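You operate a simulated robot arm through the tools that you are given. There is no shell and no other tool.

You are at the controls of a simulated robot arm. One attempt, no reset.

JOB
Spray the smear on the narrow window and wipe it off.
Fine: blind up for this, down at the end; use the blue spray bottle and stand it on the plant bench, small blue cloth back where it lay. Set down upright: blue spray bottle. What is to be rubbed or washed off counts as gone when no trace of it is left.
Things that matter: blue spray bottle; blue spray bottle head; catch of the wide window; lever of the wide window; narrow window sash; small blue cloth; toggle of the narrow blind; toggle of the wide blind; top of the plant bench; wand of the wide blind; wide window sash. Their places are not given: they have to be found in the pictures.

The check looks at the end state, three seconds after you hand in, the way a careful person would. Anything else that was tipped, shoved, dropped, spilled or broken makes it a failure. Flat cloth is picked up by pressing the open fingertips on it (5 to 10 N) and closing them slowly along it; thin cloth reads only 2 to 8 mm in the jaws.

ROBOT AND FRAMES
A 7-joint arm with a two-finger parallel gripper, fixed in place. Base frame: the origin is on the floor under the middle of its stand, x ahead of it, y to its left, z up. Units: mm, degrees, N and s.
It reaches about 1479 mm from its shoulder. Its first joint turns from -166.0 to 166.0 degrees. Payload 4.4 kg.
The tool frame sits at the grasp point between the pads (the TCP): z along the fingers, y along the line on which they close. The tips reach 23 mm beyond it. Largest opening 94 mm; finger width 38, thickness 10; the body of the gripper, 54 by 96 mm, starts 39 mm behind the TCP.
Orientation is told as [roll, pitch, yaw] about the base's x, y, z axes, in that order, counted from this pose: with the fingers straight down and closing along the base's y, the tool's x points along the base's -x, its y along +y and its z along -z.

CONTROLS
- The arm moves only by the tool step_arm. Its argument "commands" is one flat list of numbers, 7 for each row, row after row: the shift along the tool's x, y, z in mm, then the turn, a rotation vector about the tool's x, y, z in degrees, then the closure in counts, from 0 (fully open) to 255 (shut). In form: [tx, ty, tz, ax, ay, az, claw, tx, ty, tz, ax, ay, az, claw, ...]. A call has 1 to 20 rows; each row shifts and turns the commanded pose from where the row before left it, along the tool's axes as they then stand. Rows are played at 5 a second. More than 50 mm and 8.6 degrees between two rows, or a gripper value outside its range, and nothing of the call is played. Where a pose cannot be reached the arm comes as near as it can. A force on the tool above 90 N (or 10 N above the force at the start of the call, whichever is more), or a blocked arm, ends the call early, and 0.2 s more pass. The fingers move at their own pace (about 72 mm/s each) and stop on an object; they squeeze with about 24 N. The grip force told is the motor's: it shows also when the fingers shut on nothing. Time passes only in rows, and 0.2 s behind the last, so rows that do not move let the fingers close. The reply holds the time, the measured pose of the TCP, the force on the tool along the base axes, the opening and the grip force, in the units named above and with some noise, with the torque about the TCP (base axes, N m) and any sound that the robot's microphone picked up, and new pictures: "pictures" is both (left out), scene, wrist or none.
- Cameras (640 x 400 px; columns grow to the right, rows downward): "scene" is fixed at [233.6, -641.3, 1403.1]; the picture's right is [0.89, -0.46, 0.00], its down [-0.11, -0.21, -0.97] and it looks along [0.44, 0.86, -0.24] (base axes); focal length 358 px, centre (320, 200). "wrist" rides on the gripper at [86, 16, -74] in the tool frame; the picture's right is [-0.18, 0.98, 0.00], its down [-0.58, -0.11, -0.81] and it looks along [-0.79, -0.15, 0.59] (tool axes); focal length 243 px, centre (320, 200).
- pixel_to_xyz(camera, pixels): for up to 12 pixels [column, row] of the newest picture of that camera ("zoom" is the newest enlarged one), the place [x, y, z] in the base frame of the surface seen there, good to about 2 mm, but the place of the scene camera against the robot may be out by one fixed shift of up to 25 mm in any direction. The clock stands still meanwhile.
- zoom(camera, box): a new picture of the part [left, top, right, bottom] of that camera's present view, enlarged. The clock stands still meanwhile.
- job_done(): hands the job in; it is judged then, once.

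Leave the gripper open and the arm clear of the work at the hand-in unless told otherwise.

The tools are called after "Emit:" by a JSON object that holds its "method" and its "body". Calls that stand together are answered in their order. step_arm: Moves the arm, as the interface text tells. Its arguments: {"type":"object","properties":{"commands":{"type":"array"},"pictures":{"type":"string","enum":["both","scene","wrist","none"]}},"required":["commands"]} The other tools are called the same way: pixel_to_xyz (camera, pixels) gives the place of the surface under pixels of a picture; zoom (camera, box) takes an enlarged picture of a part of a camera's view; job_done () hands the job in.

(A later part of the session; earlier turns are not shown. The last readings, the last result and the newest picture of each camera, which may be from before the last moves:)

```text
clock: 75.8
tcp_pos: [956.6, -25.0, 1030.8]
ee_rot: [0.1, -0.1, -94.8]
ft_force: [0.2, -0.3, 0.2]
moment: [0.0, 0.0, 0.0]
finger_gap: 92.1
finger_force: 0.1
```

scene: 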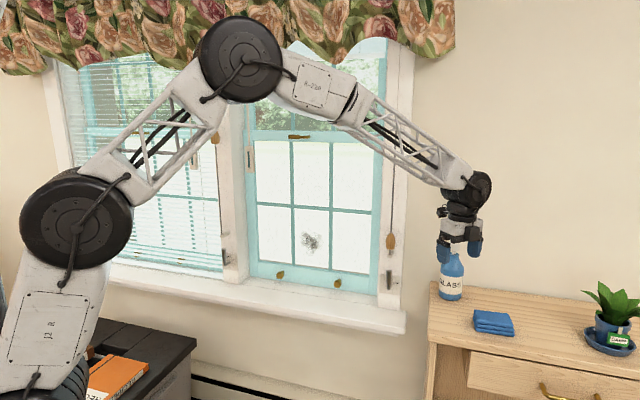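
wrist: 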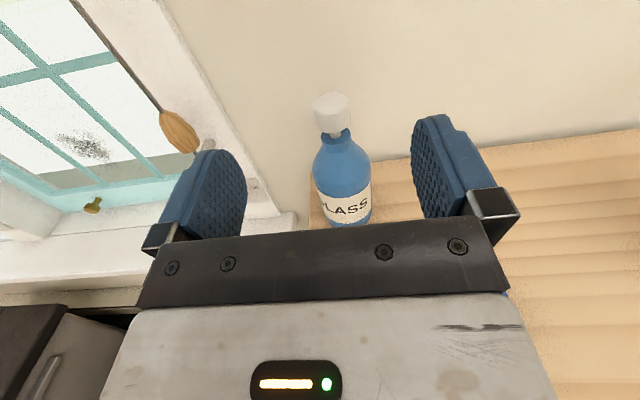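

Fingers point down with yaw −95°. I'll keep unwinding to yaw 0 and look at the cloth with the wrist camera.

Emit:
{"method": "step_arm", "body": {"commands": [0, 0, 0, 0, 0, -7.9, 5, 0, 0, 0, 0, 0, -7.9, 5, 0, 0, 0, 0, 0, -7.9, 5, 0, 0, 0, 0, 0, -7.9, 5, 0, 0, 0, 0, 0, -7.9, 5, 0, 0, 0, 0, 0, -7.9, 5, 0, 0, 0, 0, 0, -7.9, 5, 0, 0, 0, 0, 0, -7.9, 5, 0, 0, 0, 0, 0, -7.9, 5, 0, 0, 0, 0, 0, -7.9, 5, 0, 0, 0, 0, 0, -7.9, 5, 0, 0, 0, 0, 0, -7.9, 5, 0, 0, 0, 0, 0, 0, 5], "pictures": "both"}}

```text
clock: 78.6
tcp_pos: [956.1, -25.2, 1030.4]
ee_rot: [0.0, 0.0, -0.1]
ft_force: [-0.7, -0.6, 0.2]
moment: [0.0, 0.01, -0.01]
finger_gap: 92.1
finger_force: 0.1
```

scene: 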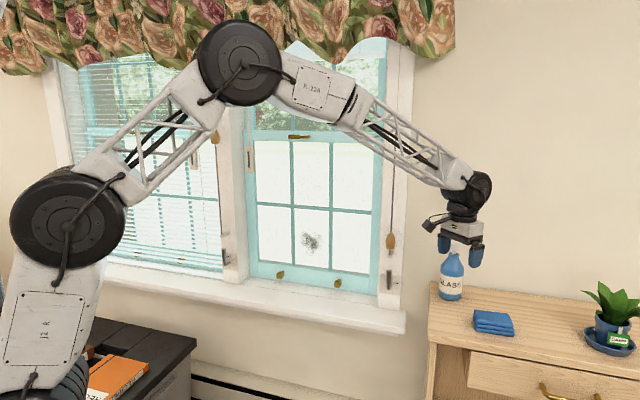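
wrist: 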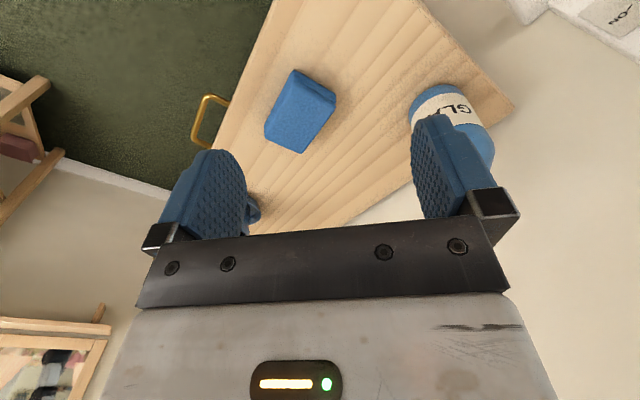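

The cloth is at (300,110) in the wrist view. I'll zoom and measure its corners.

Emit:
{"method": "zoom", "body": {"camera": "wrist", "box": [250, 55, 350, 165]}}

```text
3.64 times, centred on (300, 110) of wrist
```

zoom: 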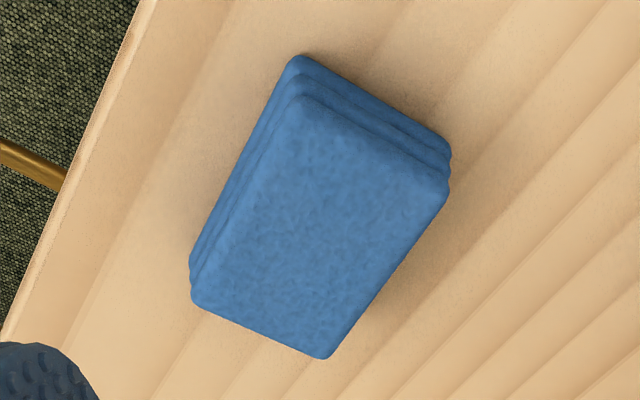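

Emit:
{"method": "pixel_to_xyz", "body": {"camera": "zoom", "pixels": [[298, 105], [440, 190], [325, 350], [200, 295], [320, 230], [450, 155], [298, 62], [195, 270], [250, 200], [390, 270], [370, 150], [260, 320]]}}

```text
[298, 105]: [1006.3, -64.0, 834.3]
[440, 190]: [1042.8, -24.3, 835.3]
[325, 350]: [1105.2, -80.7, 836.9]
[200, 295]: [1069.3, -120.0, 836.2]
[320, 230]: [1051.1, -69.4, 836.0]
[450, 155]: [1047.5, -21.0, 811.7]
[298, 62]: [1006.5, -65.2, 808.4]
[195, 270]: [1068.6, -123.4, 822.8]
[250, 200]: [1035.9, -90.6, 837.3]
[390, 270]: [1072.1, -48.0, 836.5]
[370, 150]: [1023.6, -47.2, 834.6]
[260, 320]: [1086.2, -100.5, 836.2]
```

The cloth pad is about 57 × 87 × 37 mm, centred at (1056, −72), its short side at azimuth ≈47.4°. I'll turn the hand so the fingers close across the short side (yaw −42.6°) and come above it.

Emit:
{"method": "step_arm", "body": {"commands": [0, 0, 0, 0, 0, 7.1, 0, 0, 0, 0, 0, 0, 7.1, 0, 0, 0, 0, 0, 0, 7.1, 0, 0, 0, 0, 0, 0, 7.1, 0, 0, 0, 0, 0, 0, 7.1, 0, 0, 0, 0, 0, 0, 7.1, 0, -21, 6.6, 20, 0, 0, 0, 0, -21, 6.6, 20, 0, 0, 0, 0, -21, 6.6, 20, 0, 0, 0, 0, -21, 6.6, 20, 0, 0, 0, 0, -21, 6.6, 20, 0, 0, 0, 0, 0, 0, 0, 0, 0, 0, 0], "pictures": "both"}}

```text
clock: 81.2
tcp_pos: [1055.6, -71.5, 930.1]
ee_rot: [0.0, 0.1, -42.8]
ft_force: [-0.7, 0.1, -0.6]
moment: [-0.01, 0.0, 0.02]
finger_gap: 94.0
finger_force: 0.0
```

scene: 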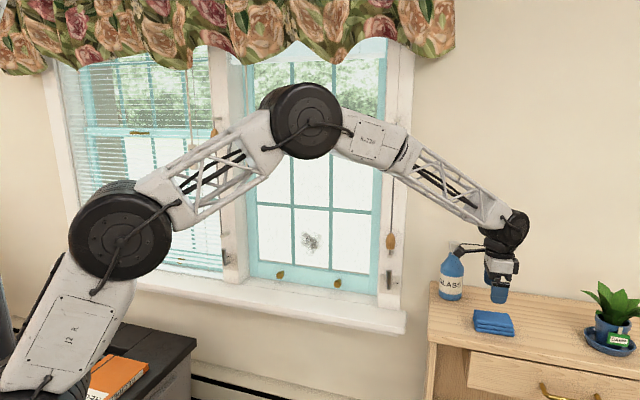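
wrist: 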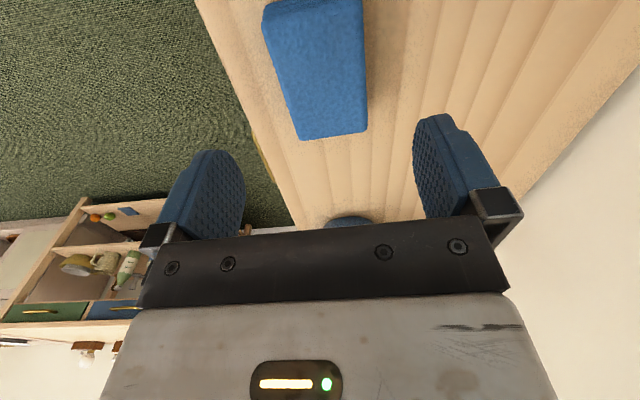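

I'm above the cloth; it shows between the fingers. I'll check its outline again from this view before lowering.

Emit:
{"method": "pixel_to_xyz", "body": {"camera": "wrist", "pixels": [[266, 32], [362, 8], [366, 128], [300, 136], [333, 133], [320, 80], [282, 80], [364, 70], [316, 5]]}}

Emit:
{"method": "zoom", "body": {"camera": "wrist", "box": [240, 0, 400, 150]}}

```text
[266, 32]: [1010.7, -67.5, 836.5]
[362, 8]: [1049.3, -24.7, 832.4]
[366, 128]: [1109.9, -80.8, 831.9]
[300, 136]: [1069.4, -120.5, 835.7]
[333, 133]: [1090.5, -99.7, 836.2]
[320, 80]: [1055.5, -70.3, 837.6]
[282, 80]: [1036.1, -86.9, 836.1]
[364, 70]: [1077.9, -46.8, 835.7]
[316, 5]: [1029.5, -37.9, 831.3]
```

```text
2.67 times, centred on (320, 75) of wrist
```

zoom: 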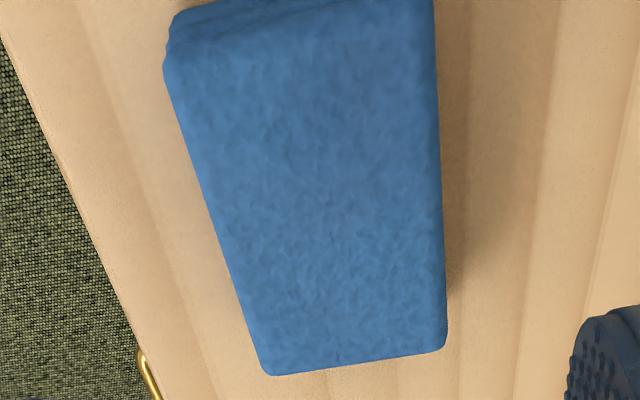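

The pad is centred about (1058,−73), within 2–3 mm of my TCP, 58 mm wide between the fingers. I'll lower to TCP z≈836, so the tips stop ~14 mm above the bench.

Emit:
{"method": "step_arm", "body": {"commands": [-2, 0, 15, 0, 0, 0, 0, 0, 0, 20, 0, 0, 0, 0, 0, 0, 20, 0, 0, 0, 0, 0, 0, 15, 0, 0, 0, 0, 0, 0, 12, 0, 0, 0, 0, 0, 0, 8, 0, 0, 0, 0, 0, 0, 4, 0, 0, 0, 0, 0, 0, 0, 0, 0, 0, 0], "pictures": "both"}}

```text
clock: 83.0
tcp_pos: [1057.6, -73.2, 836.3]
ee_rot: [0.0, 0.0, -42.8]
ft_force: [0.9, 0.0, -0.8]
moment: [-0.02, -0.04, 0.0]
finger_gap: 94.0
finger_force: 0.0
```

scene: 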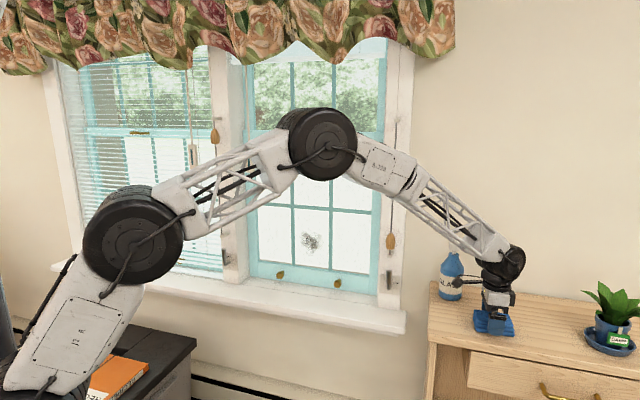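
wrist: 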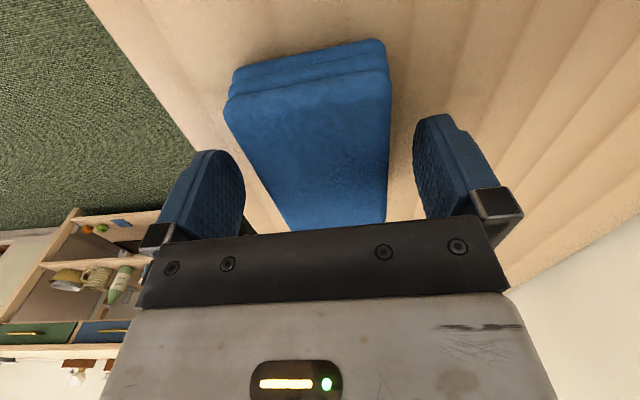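

The cloth sits between the fingers. I note this pose (1057.6, −73.2, 836.3, yaw −42.8) for the return, and close slowly.

Emit:
{"method": "step_arm", "body": {"commands": [0, 0, 0, 0, 0, 0, 40, 0, 0, 0, 0, 0, 0, 70, 0, 0, 0, 0, 0, 0, 90, 0, 0, 0, 0, 0, 0, 105, 0, 0, 0, 0, 0, 0, 120, 0, 0, 0, 0, 0, 0, 140, 0, 0, 0, 0, 0, 0, 160, 0, 0, 0, 0, 0, 0, 160], "pictures": "wrist"}}

```text
clock: 84.8
tcp_pos: [1057.8, -73.4, 837.2]
ee_rot: [0.0, 0.0, -42.8]
ft_force: [-0.9, 0.3, -0.1]
moment: [0.03, 0.01, 0.04]
finger_gap: 65.4
finger_force: 24.2
```

wrist: 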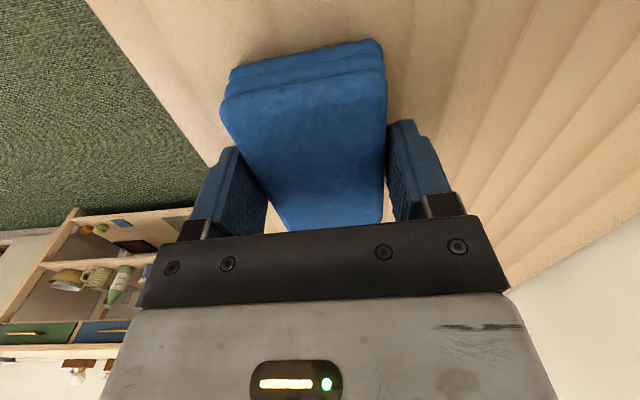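

The pads stopped on the cloth at 65 mm with 24 N. I'll lift 60 mm and check it comes along.

Emit:
{"method": "step_arm", "body": {"commands": [0, 0, -4, 0, 0, 0, 160, 0, 0, -8, 0, 0, 0, 160, 0, 0, -12, 0, 0, 0, 160, 0, 0, -18, 0, 0, 0, 160, 0, 0, -18, 0, 0, 0, 160, 0, 0, 0, 0, 0, 0, 160], "pictures": "both"}}

Emit:
{"method": "zoom", "body": {"camera": "scene", "box": [430, 230, 560, 350]}}

```text
clock: 86.2
tcp_pos: [1056.0, -72.9, 897.3]
ee_rot: [0.0, 0.0, -42.7]
ft_force: [-0.5, -1.2, 0.2]
moment: [-0.02, 0.01, -0.01]
finger_gap: 65.3
finger_force: 24.0
```

scene: 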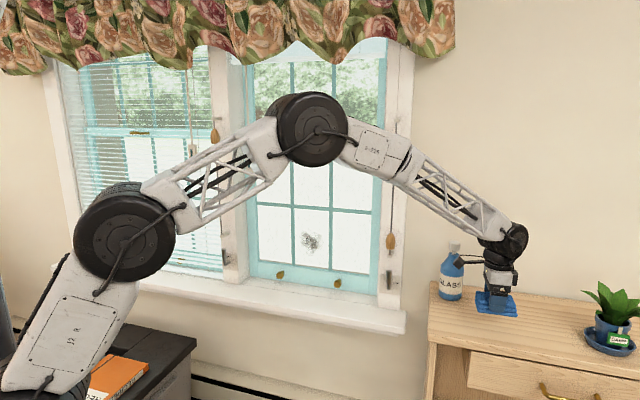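
wrist: 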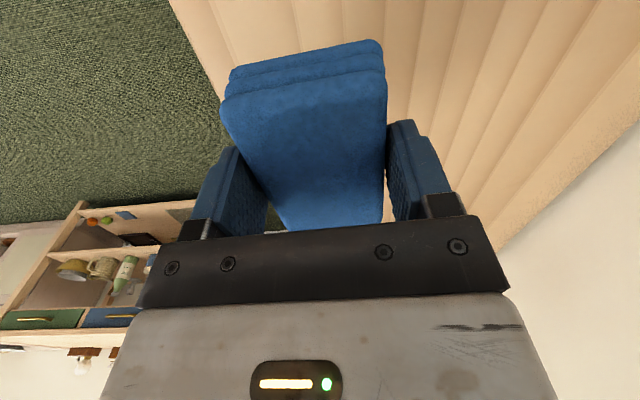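

```text
3.33 times, centred on (495, 290) of scene
```

zoom: 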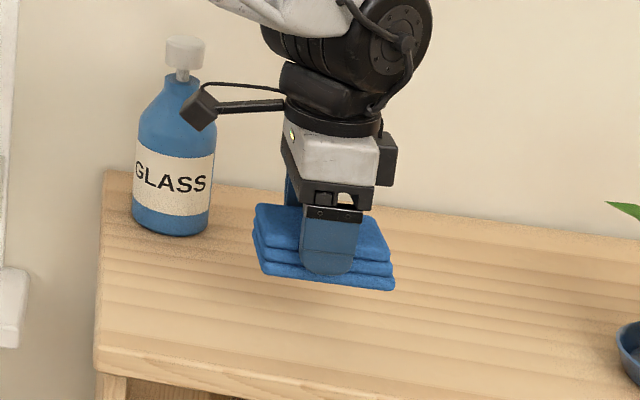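

The cloth came up as a firm pad. I'll rise and retract a little, then travel left to in front of the narrow window.

Emit:
{"method": "step_arm", "body": {"commands": [0, -5, -18, 0, 0, 0, 160, 0, -12, -20, 0, 0, 0, 160, 0, -12, -20, 0, 0, 0, 160, 0, -12, -20, 0, 0, 0, 160, 0, -12, -20, 0, 0, 0, 160, 10, -12, -15, 0, 0, 0, 160, 25, -12, -10, 0, 0, 0, 160, 36, -5, 0, 0, 0, 0, 160, 40, 0, 0, 0, 0, 0, 160, 40, 0, 0, 0, 0, 0, 160, 40, 0, 0, 0, 0, 0, 160, 40, 0, 0, 0, 0, 0, 160, 40, 0, 0, 0, 0, 0, 160, 40, 0, 0, 0, 0, 0, 160, 40, 0, 0, 0, 0, 0, 160, 40, 0, 0, 0, 0, 0, 160, 40, 0, 0, 0, 0, 0, 160, 40, 0, 0, 0, 0, 0, 160, 40, 0, 0, 0, 0, 0, 160], "pictures": "scene"}}

```text
clock: 90.2
tcp_pos: [626.1, 213.2, 1017.8]
ee_rot: [0.0, 0.0, -42.8]
ft_force: [0.3, 0.4, -0.4]
moment: [-0.01, -0.02, 0.02]
finger_gap: 65.6
finger_force: 24.1
```

scene: 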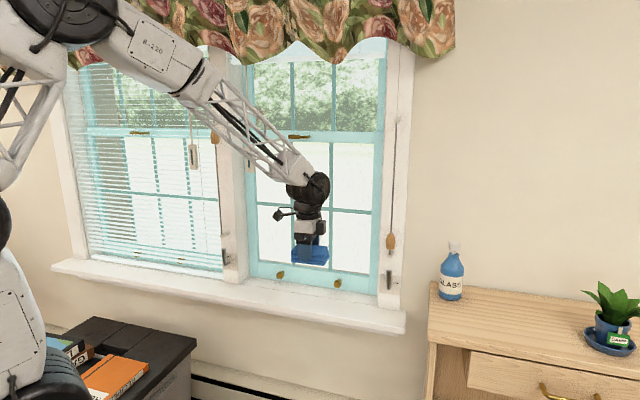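

Cloth still held, bottle upright. I'll go the remaining 154 mm left, then tilt the hand up 90° (about tool x) so the cloth's underside faces the glass.

Emit:
{"method": "step_arm", "body": {"commands": [38.5, 0, 0, 0, 0, 0, 160, 38.5, 0, 0, 0, 0, 0, 160, 38.5, 0, 0, 0, 0, 0, 160, 38.5, 0, 0, 0, 0, 0, 160, 0, 15, 0, -8.2, 0, 0, 160, 0, 0, 0, -8.2, 0, 0, 160, 0, 0, 0, -8.2, 0, 0, 160, 0, 0, 0, -8.2, 0, 0, 160, 0, 0, 0, -8.2, 0, 0, 160, 0, 0, 0, -8.2, 0, 0, 160, 0, 0, 0, -8.2, 0, 0, 160, 0, 0, 0, -8.2, 0, 0, 160, 0, 0, 0, -8.2, 0, 0, 160, 0, 0, 0, -8.2, 0, 0, 160, 0, 0, 0, -8, 0, 0, 160, 0, 0, 0, 0, 0, 0, 160], "pictures": "both"}}

```text
clock: 93.6
tcp_pos: [523.9, 328.4, 1019.7]
ee_rot: [90.1, -0.1, -42.8]
ft_force: [-0.2, -0.3, -0.6]
moment: [-0.01, 0.02, 0.02]
finger_gap: 65.4
finger_force: 24.1
```

scene: 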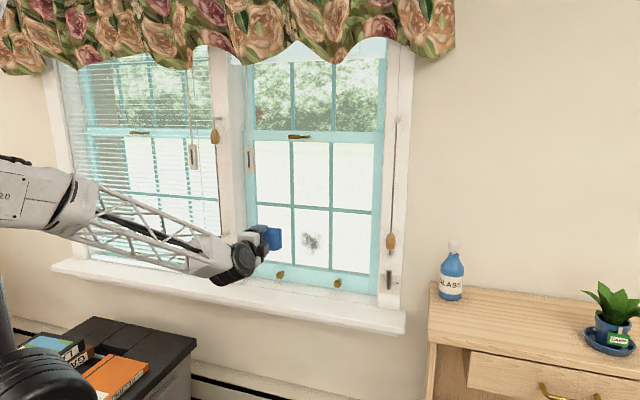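
wrist: 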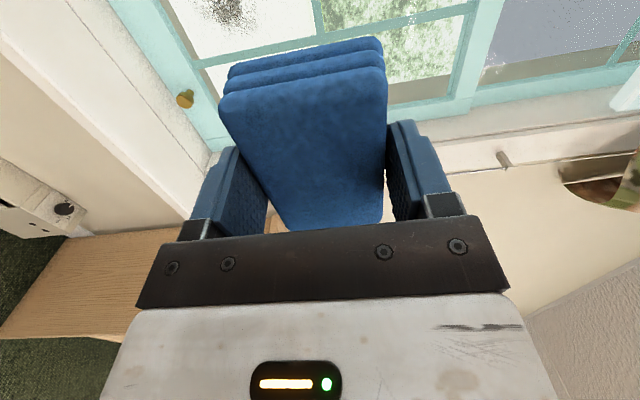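

The cloth's bottom face now points at the window. I'll measure points on the sash frame to get the wall's exact direction.

Emit:
{"method": "pixel_to_xyz", "body": {"camera": "wrist", "pixels": [[128, 12], [150, 45], [170, 75], [200, 120], [215, 140], [430, 110], [470, 80], [480, 40], [560, 92], [325, 15], [222, 18], [185, 98]]}}

Emit:
{"method": "pixel_to_xyz", "body": {"camera": "scene", "pixels": [[255, 268], [300, 275], [365, 285], [250, 230], [378, 240], [311, 240], [313, 246], [308, 237], [293, 240], [330, 240], [320, 208], [350, 210]]}}

```text
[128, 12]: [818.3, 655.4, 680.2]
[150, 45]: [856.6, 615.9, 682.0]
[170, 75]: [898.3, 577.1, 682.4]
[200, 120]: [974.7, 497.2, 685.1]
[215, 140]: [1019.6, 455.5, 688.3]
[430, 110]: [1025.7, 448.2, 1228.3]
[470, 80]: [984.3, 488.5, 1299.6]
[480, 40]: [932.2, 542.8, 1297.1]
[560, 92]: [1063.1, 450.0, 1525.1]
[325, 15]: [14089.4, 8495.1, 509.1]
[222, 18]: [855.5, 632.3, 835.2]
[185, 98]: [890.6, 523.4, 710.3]
```

```text
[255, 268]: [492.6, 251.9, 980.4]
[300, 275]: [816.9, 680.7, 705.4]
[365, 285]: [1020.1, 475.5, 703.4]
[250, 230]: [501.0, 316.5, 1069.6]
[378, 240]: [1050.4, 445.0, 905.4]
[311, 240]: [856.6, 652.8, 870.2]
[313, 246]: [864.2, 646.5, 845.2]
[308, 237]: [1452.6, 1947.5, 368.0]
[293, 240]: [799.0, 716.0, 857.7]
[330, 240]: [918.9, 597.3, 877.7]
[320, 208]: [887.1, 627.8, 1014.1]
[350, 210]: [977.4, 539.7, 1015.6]
```

The sash runs at azimuth −44.8°, so the glass normal is at 45.2°; glass at n≈1052, frame only 10 mm proud and well away from the smear. I'll correct my pointing by −2° and approach to about 30 mm short of contact in front of the smear.

Emit:
{"method": "step_arm", "body": {"commands": [0, 0, 0, 0, -2, 0, 160, 0, -16, 38, 0, 0, 0, 160, 0, -16, 38, 0, 0, 0, 160, 0, -16, 38, 0, 0, 0, 160, 0, -16, 38, 0, 0, 0, 160, 0, -16, 38, 0, 0, 0, 160, 0, -16, 38, 0, 0, 0, 160, 0, -16, 38, 0, 0, 0, 160, 0, -16, 38, 0, 0, 0, 160, 0, -16, 38, 0, 0, 0, 160, 0, -16, 34, 0, 0, 0, 160, 0, 0, 0, 0, 0, 0, 160], "pictures": "both"}}

```text
clock: 96.2
tcp_pos: [723.3, 531.1, 901.6]
ee_rot: [89.9, 0.1, -44.1]
ft_force: [0.0, -0.6, -0.3]
moment: [-0.03, 0.01, -0.01]
finger_gap: 65.2
finger_force: 24.4
out of reach, approached as far as the arm can: row 9, 10, 11
```

scene: 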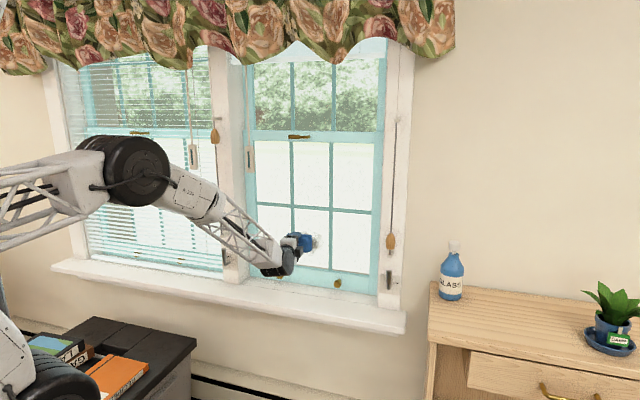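
wrist: 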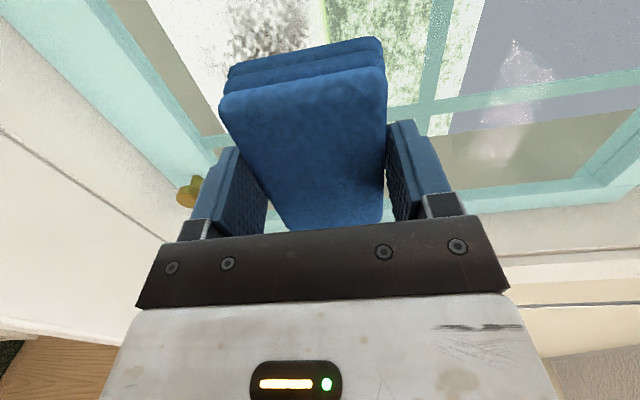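

The arm stops short again at n≈887 here. I'll probe which direction frees it: back off slightly, raise to z≈1100 and try going forward at that height.

Emit:
{"method": "step_arm", "body": {"commands": [0, 0, -15, 0, 0, 0, 160, 0, 0, -15, 0, 0, 0, 160, 0, 40, 0, 0, 0, 0, 160, 0, 40, 0, 0, 0, 0, 160, 0, 40, 0, 0, 0, 0, 160, 0, 40, 0, 0, 0, 0, 160, 0, 40, 0, 0, 0, 0, 160, 0, 0, 20, 0, 0, 0, 160, 0, 0, 30, 0, 0, 0, 160, 0, 0, 0, 0, 0, 0, 160], "pictures": "scene"}}

```text
clock: 98.4
tcp_pos: [739.4, 546.4, 1102.9]
ee_rot: [90.1, 0.0, -44.8]
ft_force: [0.7, 0.7, -1.6]
moment: [0.01, 0.02, 0.01]
finger_gap: 65.4
finger_force: 23.8
```

scene: 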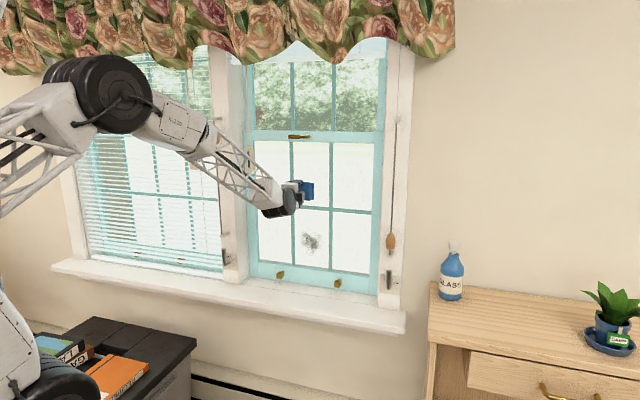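

At z=1103 it goes forward without complaint (n=909). I'll continue to n≈985 at this height, then descend toward the smear.

Emit:
{"method": "step_arm", "body": {"commands": [0, 0, 25, 0, 0, 0, 160, 0, 0, 25, 0, 0, 0, 160, 0, 0, 25, 0, 0, 0, 160, 0, 0, 0, 0, 0, 0, 160, 0, -20, 0, 0, 0, 0, 160, 0, -20, 0, 0, 0, 0, 160, 0, -20, 0, 0, 0, 0, 160, 0, -20, 0, 0, 0, 0, 160], "pictures": "none"}}

```text
clock: 100.2
tcp_pos: [791.2, 600.7, 1021.4]
ee_rot: [89.9, 0.0, -44.7]
ft_force: [-0.4, -0.6, 0.8]
moment: [0.02, 0.03, 0.01]
finger_gap: 65.3
finger_force: 23.4
```

Still following at z=1021, n=984. I'll continue down in 20 mm steps.

Emit:
{"method": "step_arm", "body": {"commands": [0, -20, 0, 0, 0, 0, 160, 0, -20, 0, 0, 0, 0, 160, 0, -20, 0, 0, 0, 0, 160, 0, -20, 0, 0, 0, 0, 160, 0, 0, 0, 0, 0, 0, 160], "pictures": "both"}}

```text
clock: 101.4
tcp_pos: [792.4, 599.3, 942.4]
ee_rot: [89.9, 0.1, -44.6]
ft_force: [-0.1, -0.2, -0.8]
moment: [-0.04, -0.01, -0.02]
finger_gap: 65.6
finger_force: 23.8
```

scene: 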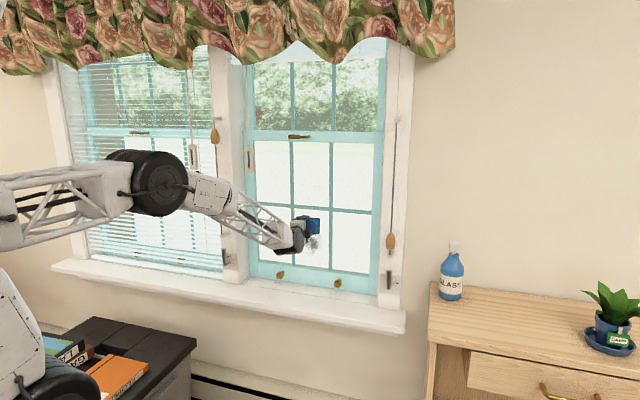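
wrist: 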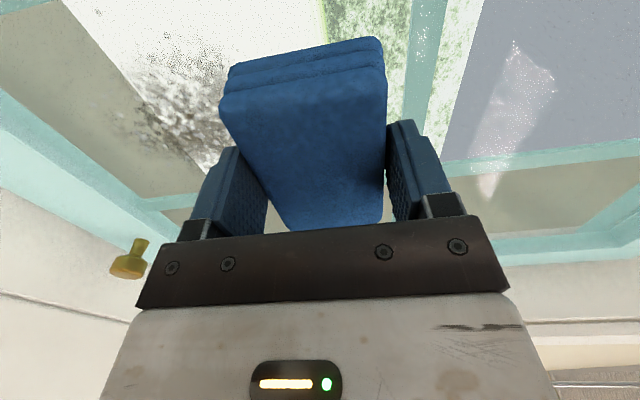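

Working: z=942, n=984, with the smear just below the cloth (left in the wrist view). I'll test, still off the glass, whether I can go on down over the smear's whole height.

Emit:
{"method": "step_arm", "body": {"commands": [0, -15, 0, 0, 0, 0, 160, 0, -15, 0, 0, 0, 0, 160, 0, -15, 0, 0, 0, 0, 160, 0, -15, 0, 0, 0, 0, 160, 0, 0, 0, 0, 0, 0, 160], "pictures": "none"}}

```text
clock: 102.6
tcp_pos: [794.8, 596.8, 882.7]
ee_rot: [89.8, 0.0, -44.1]
ft_force: [-0.5, -0.7, -0.2]
moment: [0.04, -0.02, 0.0]
finger_gap: 65.4
finger_force: 23.9
out of reach, approached as far as the arm can: row 4
```

A limit starts at z≈890 (0.7° off). To understand which joint binds, I'll look at the arm's shape in the scene picture.

Emit:
{"method": "step_arm", "body": {"commands": [0, 0, 0, 0, 0, 0, 160], "pictures": "scene"}}

Emit:
{"method": "zoom", "body": {"camera": "scene", "box": [120, 140, 340, 300]}}

Emit:
{"method": "zoom", "body": {"camera": "scene", "box": [0, 120, 200, 400]}}

```text
clock: 103.0
tcp_pos: [796.1, 596.0, 882.6]
ee_rot: [89.8, 0.0, -44.2]
ft_force: [0.3, -0.2, -1.0]
moment: [0.0, 0.01, 0.01]
finger_gap: 65.2
finger_force: 24.0
```

scene: 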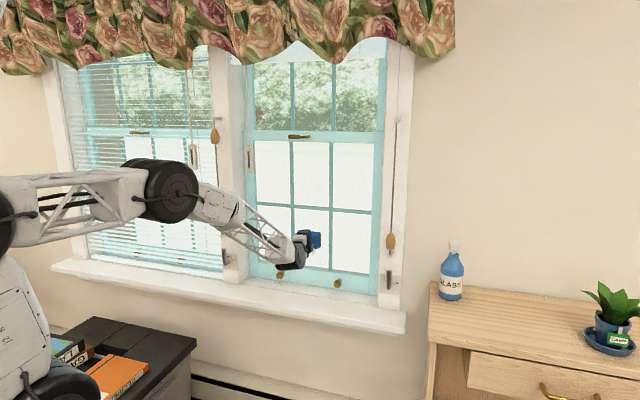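

```text
2.50 times, centred on (230, 220) of scene
```

zoom: 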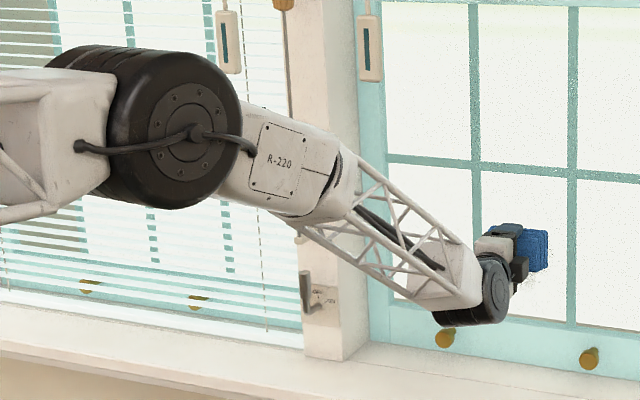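

```text
1.43 times, centred on (100, 260) of scene
```

zoom: 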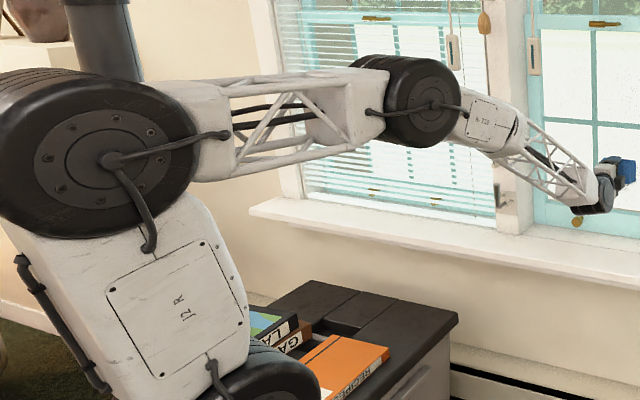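

Emit:
{"method": "pixel_to_xyz", "body": {"camera": "scene", "pixels": [[178, 193], [215, 205], [240, 220], [265, 238], [292, 257], [285, 268], [302, 245], [10, 225], [60, 200], [110, 195], [20, 320], [60, 385]]}}

```text
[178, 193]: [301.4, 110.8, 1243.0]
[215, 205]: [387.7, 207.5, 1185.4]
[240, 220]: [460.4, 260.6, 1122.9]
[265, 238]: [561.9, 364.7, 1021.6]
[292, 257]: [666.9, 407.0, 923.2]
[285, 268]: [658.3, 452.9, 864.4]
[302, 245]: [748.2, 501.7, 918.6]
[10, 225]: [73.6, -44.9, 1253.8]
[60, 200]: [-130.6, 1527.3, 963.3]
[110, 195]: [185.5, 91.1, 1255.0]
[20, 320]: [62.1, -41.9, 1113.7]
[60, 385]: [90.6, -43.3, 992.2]
```

The forearm dips ~36° and points at azimuth ~40°, the hand at 45° level. I'll test whether pointing the hand slightly left (+5° yaw) frees downward motion, still 30 mm off the glass.

Emit:
{"method": "step_arm", "body": {"commands": [0, 0, -10, 0, 4, 0, 160, 0, -5, 0, 0, 4, 0, 160, 0, -10, 0, 0, 0, 0, 160, 0, -10, 0, 0, 0, 0, 160], "pictures": "none"}}

```text
clock: 104.0
tcp_pos: [788.5, 589.4, 857.2]
ee_rot: [90.1, 0.0, -36.7]
ft_force: [0.6, 0.1, -0.5]
moment: [-0.01, 0.0, 0.02]
finger_gap: 65.3
finger_force: 24.3
```

With the hand yawed 8° left it reaches z=857 freely; the limit fits a forearm-roll joint that needs a bit of sideways bend. I'll test a compromise: only ~2.5° off the normal, 12 mm further right, and see how low it goes.

Emit:
{"method": "step_arm", "body": {"commands": [0, 20, 0, 0, 0, 0, 160, -6, 25, 0, 0, -2.8, 0, 160, -6, 0, 0, 0, -2.8, 0, 160, 0, -15, 0, 0, 0, 0, 160, 0, -15, 0, 0, 0, 0, 160, 0, -15, 0, 0, 0, 0, 160, 0, -15, 0, 0, 0, 0, 160, 0, -15, 0, 0, 0, 0, 160, 0, -15, 0, 0, 0, 0, 160], "pictures": "none"}}

```text
clock: 106.0
tcp_pos: [799.4, 581.8, 812.6]
ee_rot: [90.1, 0.0, -42.4]
ft_force: [0.2, 0.0, 0.5]
moment: [0.0, -0.01, 0.0]
finger_gap: 65.4
finger_force: 24.3
```

That works: z=813 reached at 2.4° off normal, u≈154. Now I'll test going left at this lowest height.

Emit:
{"method": "step_arm", "body": {"commands": [8, 0, 0, 0, 0, 0, 160, 8, 0, 0, 0, 0, 0, 160, 8, 0, 0, 0, 0, 0, 160, 0, 0, 0, 0, 0, 0, 160], "pictures": "wrist"}}

```text
clock: 107.0
tcp_pos: [779.2, 597.5, 812.5]
ee_rot: [90.1, -0.1, -42.3]
ft_force: [0.8, 0.6, -0.3]
moment: [0.02, -0.01, -0.01]
finger_gap: 65.5
finger_force: 24.1
```

wrist: 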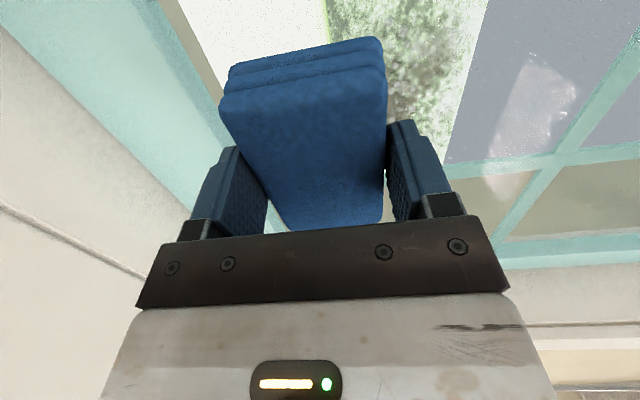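

The whole smear area is reachable with this hand direction. Now I approach the glass along its normal from here (bottom of the smear), first 32 mm, then in small steps to feel contact.

Emit:
{"method": "step_arm", "body": {"commands": [-0.3, 0, 8, 0, 0, 0, 160, -0.3, 0, 8, 0, 0, 0, 160, -0.3, 0, 8, 0, 0, 0, 160, -0.2, 0, 5, 0, 0, 0, 160, -0.1, 0, 2, 0, 0, 0, 160, -0.1, 0, 2, 0, 0, 0, 160, 0, 0, 0, 0, 0, 0, 160], "pictures": "none"}}

```text
clock: 108.6
tcp_pos: [802.2, 622.6, 812.5]
ee_rot: [90.0, 0.0, -42.3]
ft_force: [-0.9, 0.0, -0.8]
moment: [-0.04, -0.01, 0.04]
finger_gap: 65.3
finger_force: 23.6
```

No contact yet at n≈1007.5. Continuing 1 mm at a time.

Emit:
{"method": "step_arm", "body": {"commands": [0, 0, 1, 0, 0, 0, 160, 0, 0, 1, 0, 0, 0, 160, 0, 0, 1, 0, 0, 0, 160, 0, 0, 1, 0, 0, 0, 160, 0, 0, 0, 0, 0, 0, 160], "pictures": "none"}}

```text
clock: 109.8
tcp_pos: [806.2, 624.4, 813.2]
ee_rot: [90.0, 0.0, -42.3]
ft_force: [-0.1, 0.3, -0.2]
moment: [-0.01, -0.01, 0.02]
finger_gap: 65.6
finger_force: 24.5
```

Still free at n≈1011.6. A few more 1 mm steps.

Emit:
{"method": "step_arm", "body": {"commands": [0, 0, 1, 0, 0, 0, 160, 0, 0, 1, 0, 0, 0, 160, 0, 0, 1, 0, 0, 0, 160, 0, 0, 0, 0, 0, 0, 160], "pictures": "wrist"}}

```text
clock: 110.8
tcp_pos: [806.9, 626.4, 812.2]
ee_rot: [90.0, 0.0, -42.4]
ft_force: [-15.5, -7.1, 1.7]
moment: [-0.02, -0.17, -0.56]
finger_gap: 65.2
finger_force: 23.6
```

wrist: 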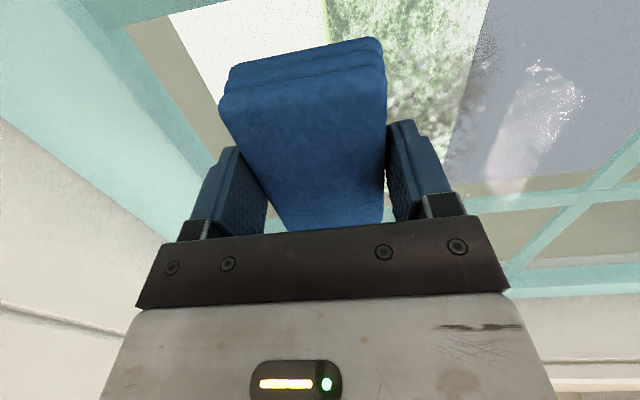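

Contact: ~16 N against the glass at n≈1013.5. Now a first stroke upward over the smear, 120 mm.

Emit:
{"method": "step_arm", "body": {"commands": [0, 10, 0, 0, 0, 0, 160, 0, 10, 0, 0, 0, 0, 160, 0, 10, 0, 0, 0, 0, 160, 0, 10, 0, 0, 0, 0, 160, 0, 10, 0, 0, 0, 0, 160, 0, 10, 0, 0, 0, 0, 160, 0, 10, 0, 0, 0, 0, 160, 0, 10, 0, 0, 0, 0, 160, 0, 10, 0, 0, 0, 0, 160, 0, 10, 0, 0, 0, 0, 160, 0, 10, 0, 0, 0, 0, 160, 0, 10, 0, 0, 0, 0, 160], "pictures": "both"}}

Emit:
{"method": "zoom", "body": {"camera": "scene", "box": [280, 200, 350, 270]}}

Emit:
{"method": "zoom", "body": {"camera": "wrist", "box": [100, 0, 300, 180]}}

```text
clock: 113.4
tcp_pos: [808.0, 626.2, 933.1]
ee_rot: [90.0, 0.1, -42.4]
ft_force: [-1.1, -1.3, 0.2]
moment: [-0.02, 0.01, -0.12]
finger_gap: 65.4
finger_force: 23.7
```

scene: 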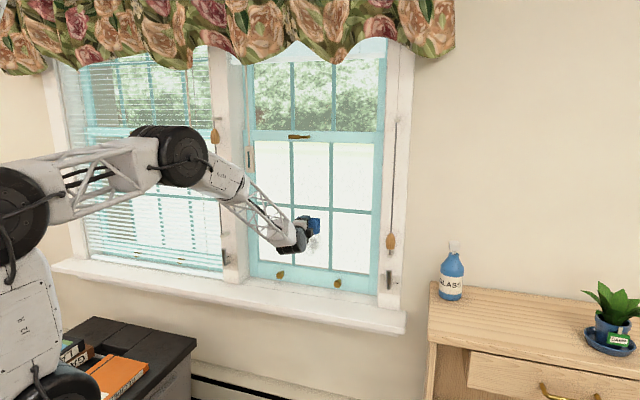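
wrist: 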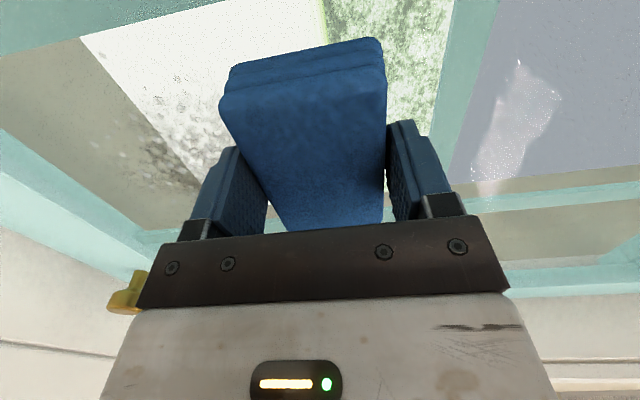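

```text
5.71 times, centred on (315, 235) of scene
```

zoom: 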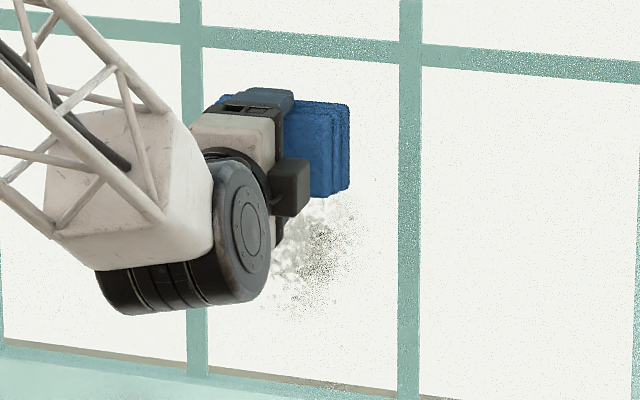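

```text
2.22 times, centred on (200, 90) of wrist
```

zoom: 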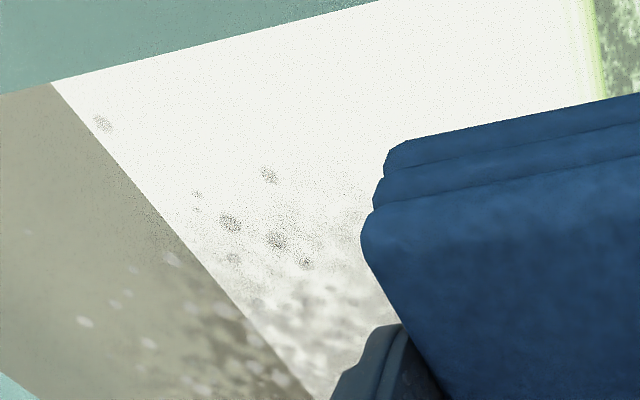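

The smear is partly reduced, but the pressure faded toward the top (only ~2 N). I'll press in 1 mm here and stroke back down, allowing for the slight tilt.

Emit:
{"method": "step_arm", "body": {"commands": [0, 0, 0.7, 0, 0, 0, 160, 0, 0, 0.5, 0, 0, 0, 160, 0, -10, -0.07, 0, 0, 0, 160, 0, -10, -0.07, 0, 0, 0, 160, 0, -10, -0.07, 0, 0, 0, 160, 0, -10, -0.07, 0, 0, 0, 160], "pictures": "none"}}

```text
clock: 114.8
tcp_pos: [808.9, 629.0, 889.6]
ee_rot: [89.9, 0.1, -42.3]
ft_force: [-2.9, -3.0, -3.3]
moment: [0.07, -0.07, -0.02]
finger_gap: 65.6
finger_force: 23.9
```

About 4 N now; the cloth has settled flush (twisting moment gone). I'll press another 1 mm and continue down to z≈810.

Emit:
{"method": "step_arm", "body": {"commands": [0, 0, 1, 0, 0, 0, 160, 0, -10, -0.05, 0, 0, 0, 160, 0, -10, -0.05, 0, 0, 0, 160, 0, -10, -0.05, 0, 0, 0, 160, 0, -10, -0.05, 0, 0, 0, 160, 0, -10, -0.05, 0, 0, 0, 160, 0, -10, -0.05, 0, 0, 0, 160, 0, -10, -0.05, 0, 0, 0, 160, 0, -10, -0.05, 0, 0, 0, 160], "pictures": "both"}}

Emit:
{"method": "zoom", "body": {"camera": "scene", "box": [280, 200, 350, 270]}}

Emit:
{"method": "zoom", "body": {"camera": "wrist", "box": [100, 0, 500, 240]}}

```text
clock: 116.8
tcp_pos: [810.2, 627.7, 813.0]
ee_rot: [90.0, -0.1, -42.3]
ft_force: [0.2, 0.1, -0.1]
moment: [0.02, 0.0, 0.02]
finger_gap: 65.3
finger_force: 24.0
```

scene: 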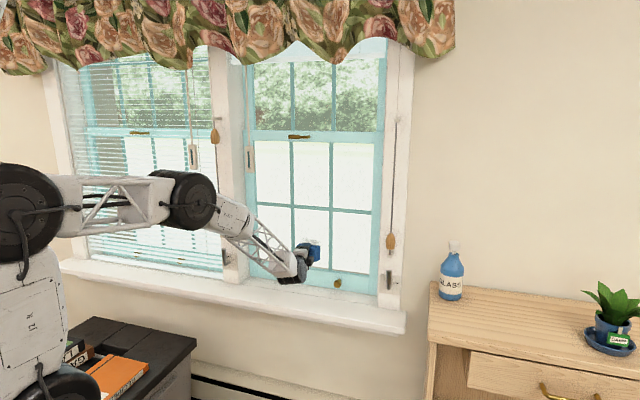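
wrist: 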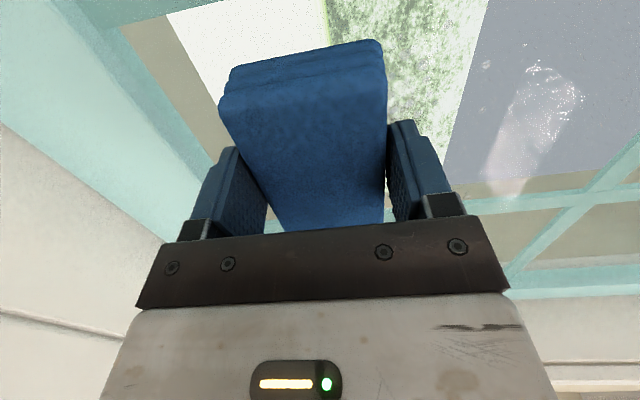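

```text
5.71 times, centred on (315, 235) of scene
```

zoom: 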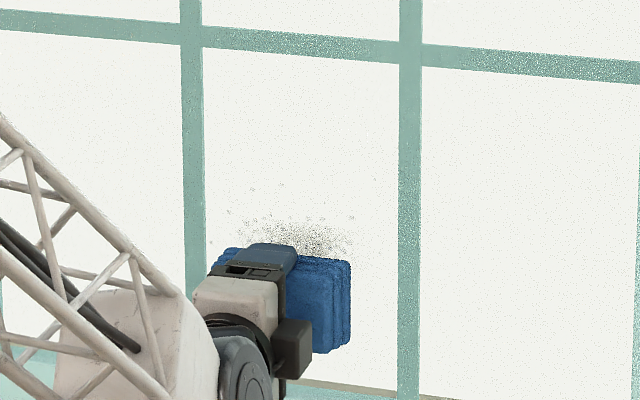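

```text
1.60 times, centred on (300, 120) of wrist
```

zoom: 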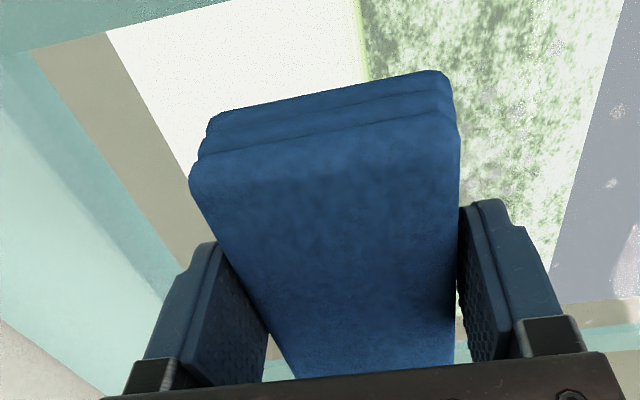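

Contact was lost at the bottom (0 N). I'll press in gently until I feel ~8–10 N.

Emit:
{"method": "step_arm", "body": {"commands": [0, 0, 0.7, 0, 0, 0, 160, 0, 0, 0.7, 0, 0, 0, 160, 0, 0, 0, 0, 0, 0, 160], "pictures": "none"}}

```text
clock: 117.6
tcp_pos: [808.9, 628.2, 812.2]
ee_rot: [90.1, 0.0, -42.4]
ft_force: [-3.4, -3.6, 0.4]
moment: [0.13, -0.12, 0.01]
finger_gap: 65.2
finger_force: 23.4
```

About 5 N. I'll add 0.7 mm and stroke up 120 mm, keeping light inward drift.

Emit:
{"method": "step_arm", "body": {"commands": [0, 0, 0.7, 0, 0, 0, 160, 0, 8, 0, 0, 0, 0, 160, 0, 8, 0, 0, 0, 0, 160, 0, 8, 0, 0, 0, 0, 160, 0, 8, 0, 0, 0, 0, 160, 0, 8, 0, 0, 0, 0, 160, 0, 8, 0, 0, 0, 0, 160, 0, 8, 0, 0, 0, 0, 160], "pictures": "none"}}

```text
clock: 119.4
tcp_pos: [810.4, 628.5, 867.2]
ee_rot: [90.0, 0.0, -42.3]
ft_force: [-21.2, -20.3, -7.7]
moment: [-0.2, 0.2, -0.02]
finger_gap: 65.5
finger_force: 24.2
```

Force rose to ~29 N going up, so the glass comes nearer upward by ~0.15 mm per row; I'll compensate and continue up to z≈930.

Emit:
{"method": "step_arm", "body": {"commands": [0, 0, -0.5, 0, 0, 0, 160, 0, 8, -0.12, 0, 0, 0, 160, 0, 8, -0.12, 0, 0, 0, 160, 0, 8, -0.12, 0, 0, 0, 160, 0, 8, -0.12, 0, 0, 0, 160, 0, 8, -0.12, 0, 0, 0, 160, 0, 8, -0.12, 0, 0, 0, 160, 0, 8, -0.12, 0, 0, 0, 160, 0, 8, -0.12, 0, 0, 0, 160], "pictures": "both"}}

Emit:
{"method": "zoom", "body": {"camera": "scene", "box": [280, 200, 350, 270]}}

Emit:
{"method": "zoom", "body": {"camera": "wrist", "box": [60, 0, 260, 180]}}

```text
clock: 121.4
tcp_pos: [809.0, 628.2, 933.7]
ee_rot: [90.0, 0.0, -42.3]
ft_force: [0.0, -0.2, -0.8]
moment: [0.01, -0.03, 0.04]
finger_gap: 65.2
finger_force: 23.7
```

scene: 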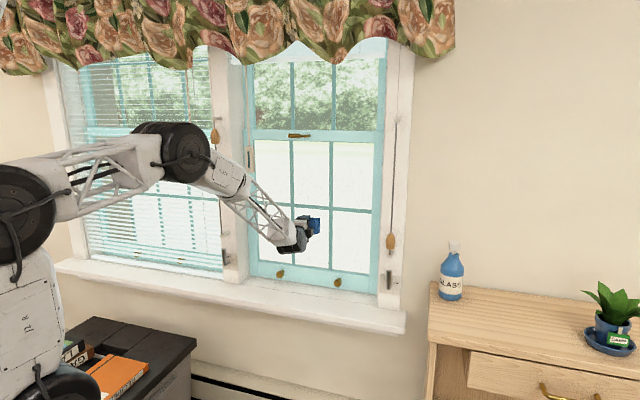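
wrist: 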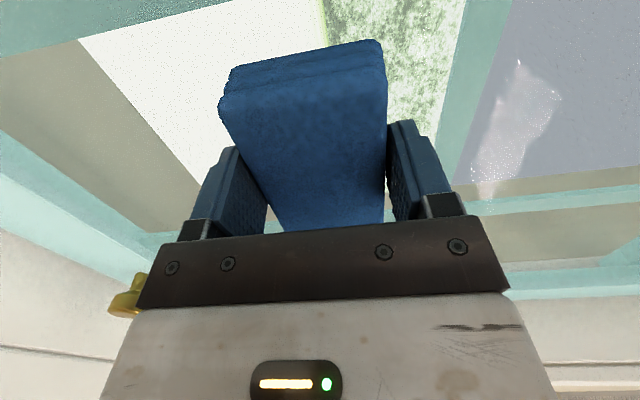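

```text
5.71 times, centred on (315, 235) of scene
```

zoom: 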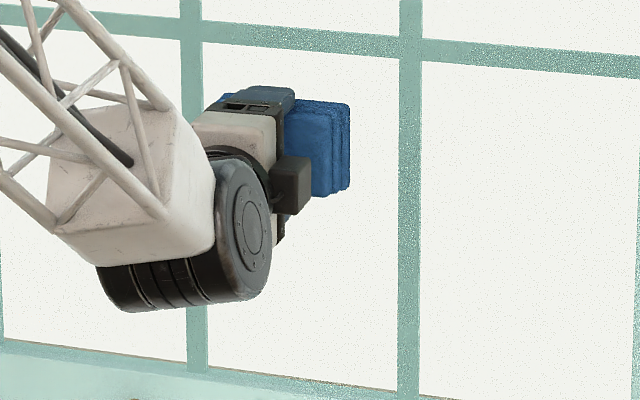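

```text
2.22 times, centred on (160, 90) of wrist
```

zoom: 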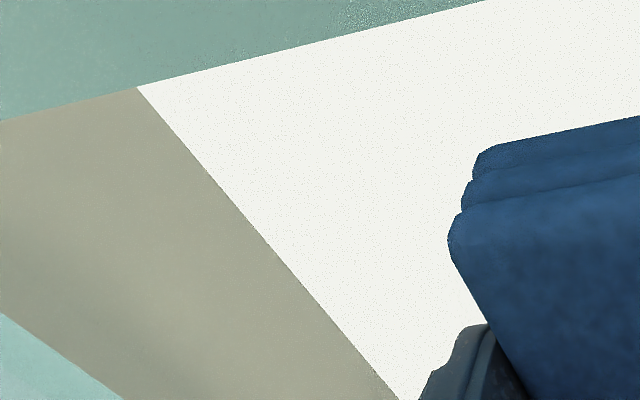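

The lower area looks spotless now. I'll back off and move up out of the way to inspect the whole pane.

Emit:
{"method": "step_arm", "body": {"commands": [0, 0, -10, 0, 0, 0, 160, 0, 0, -25, 0, 0, 0, 160, 0, 10, -30, 0, 0, 0, 160, 0, 35, -10, 0, 0, 0, 160, 0, 40, -10, 0, 0, 0, 160, 0, 40, -10, 0, 0, 0, 160, 0, 40, -10, 0, 0, 0, 160, 0, 40, -10, 0, 0, 0, 160, 0, 0, 0, 0, 0, 0, 160], "pictures": "both"}}

Emit:
{"method": "zoom", "body": {"camera": "scene", "box": [275, 200, 355, 280]}}

Emit:
{"method": "zoom", "body": {"camera": "scene", "box": [290, 215, 340, 260]}}

```text
clock: 123.4
tcp_pos: [733.2, 545.7, 1138.2]
ee_rot: [90.1, 0.0, -42.2]
ft_force: [0.1, 0.8, -0.7]
moment: [-0.01, 0.03, -0.01]
finger_gap: 65.4
finger_force: 23.9
```

scene: 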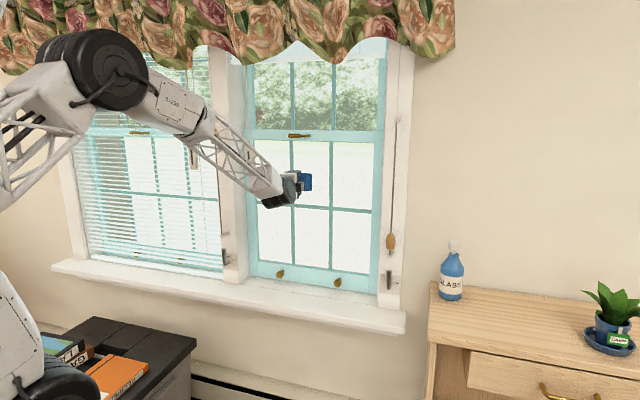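
wrist: 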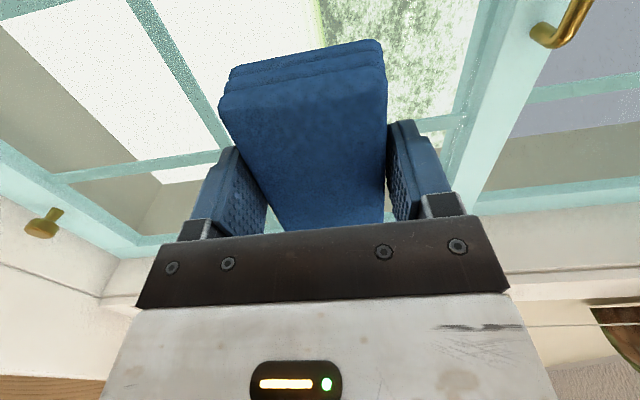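

```text
5.00 times, centred on (315, 240) of scene
```

zoom: 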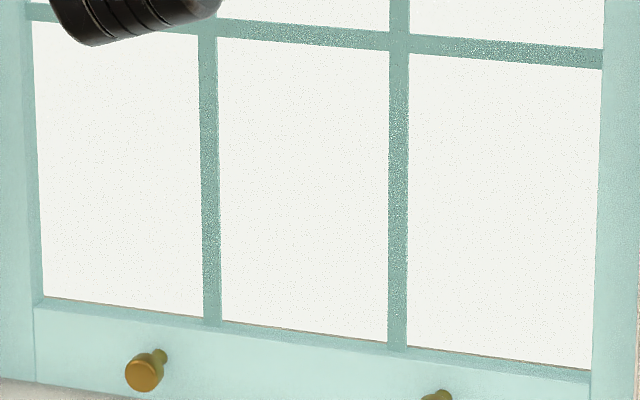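

```text
8.89 times, centred on (315, 238) of scene
```

zoom: 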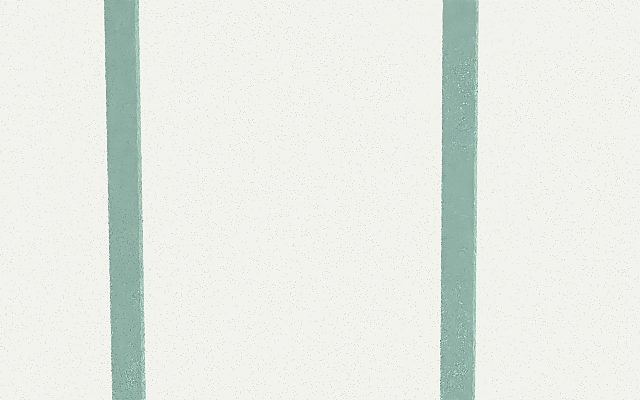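

No trace visible at 9× zoom. For certainty, since the cloth's centre line ran a bit left, I'll make one more gentle down-and-up pass 25 mm further right before putting the cloth back.

Emit:
{"method": "step_arm", "body": {"commands": [0, -40, 10, 0, 0, 0, 160, -8, -40, 10, 0, 0, 0, 160, -8, -40, 10, 0, 0, 0, 160, -8, -40, 10, 0, 0, 0, 160, 0, -35, 10, 0, 0, 0, 160, 0, -10, 25, 0, 0, 0, 160, 0, 0, 20, 0, 0, 0, 160, 0, 0, 0, 0, 0, 0, 160], "pictures": "none"}}

```text
clock: 125.2
tcp_pos: [814.6, 597.1, 932.3]
ee_rot: [90.0, 0.0, -42.3]
ft_force: [0.2, 0.2, 0.0]
moment: [0.01, -0.01, -0.03]
finger_gap: 65.1
finger_force: 24.0
```

At u≈154, n≈998. I'll press forward to contact.

Emit:
{"method": "step_arm", "body": {"commands": [0, 0, 6, 0, 0, 0, 160, 0, 0, 6, 0, 0, 0, 160, 0, 0, 3, 0, 0, 0, 160, 0, 0, 1, 0, 0, 0, 160, 0, 0, 1, 0, 0, 0, 160, 0, 0, 1, 0, 0, 0, 160, 0, 0, 0, 0, 0, 0, 160], "pictures": "none"}}

```text
clock: 126.8
tcp_pos: [826.0, 611.4, 932.7]
ee_rot: [90.1, 0.0, -42.4]
ft_force: [0.9, 0.0, -0.8]
moment: [-0.01, 0.03, -0.01]
finger_gap: 65.4
finger_force: 23.7
```

Emit:
{"method": "step_arm", "body": {"commands": [0, 0, 0.8, 0, 0, 0, 160, 0, 0, 0.8, 0, 0, 0, 160, 0, 0, 0.8, 0, 0, 0, 160, 0, 0, 0, 0, 0, 0, 160], "pictures": "none"}}

```text
clock: 127.8
tcp_pos: [826.3, 611.8, 931.6]
ee_rot: [89.8, -0.1, -42.4]
ft_force: [-23.2, -20.8, -3.2]
moment: [-0.05, 0.07, -0.01]
finger_gap: 65.5
finger_force: 24.0
```

Contact at ~31 N; I'll ease off 0.8 mm and stroke down.

Emit:
{"method": "step_arm", "body": {"commands": [0, 0, -0.8, 0, 0, 0, 160, 0, -8, 0.06, 0, 0, 0, 160, 0, -8, 0.06, 0, 0, 0, 160, 0, -8, 0.06, 0, 0, 0, 160, 0, -8, 0.06, 0, 0, 0, 160, 0, -8, 0.06, 0, 0, 0, 160, 0, -8, 0.06, 0, 0, 0, 160, 0, -8, 0.06, 0, 0, 0, 160], "pictures": "none"}}

```text
clock: 129.6
tcp_pos: [827.5, 610.9, 877.2]
ee_rot: [89.9, 0.1, -42.3]
ft_force: [-10.9, -10.8, 5.0]
moment: [0.15, -0.18, 0.1]
finger_gap: 65.5
finger_force: 24.1
```

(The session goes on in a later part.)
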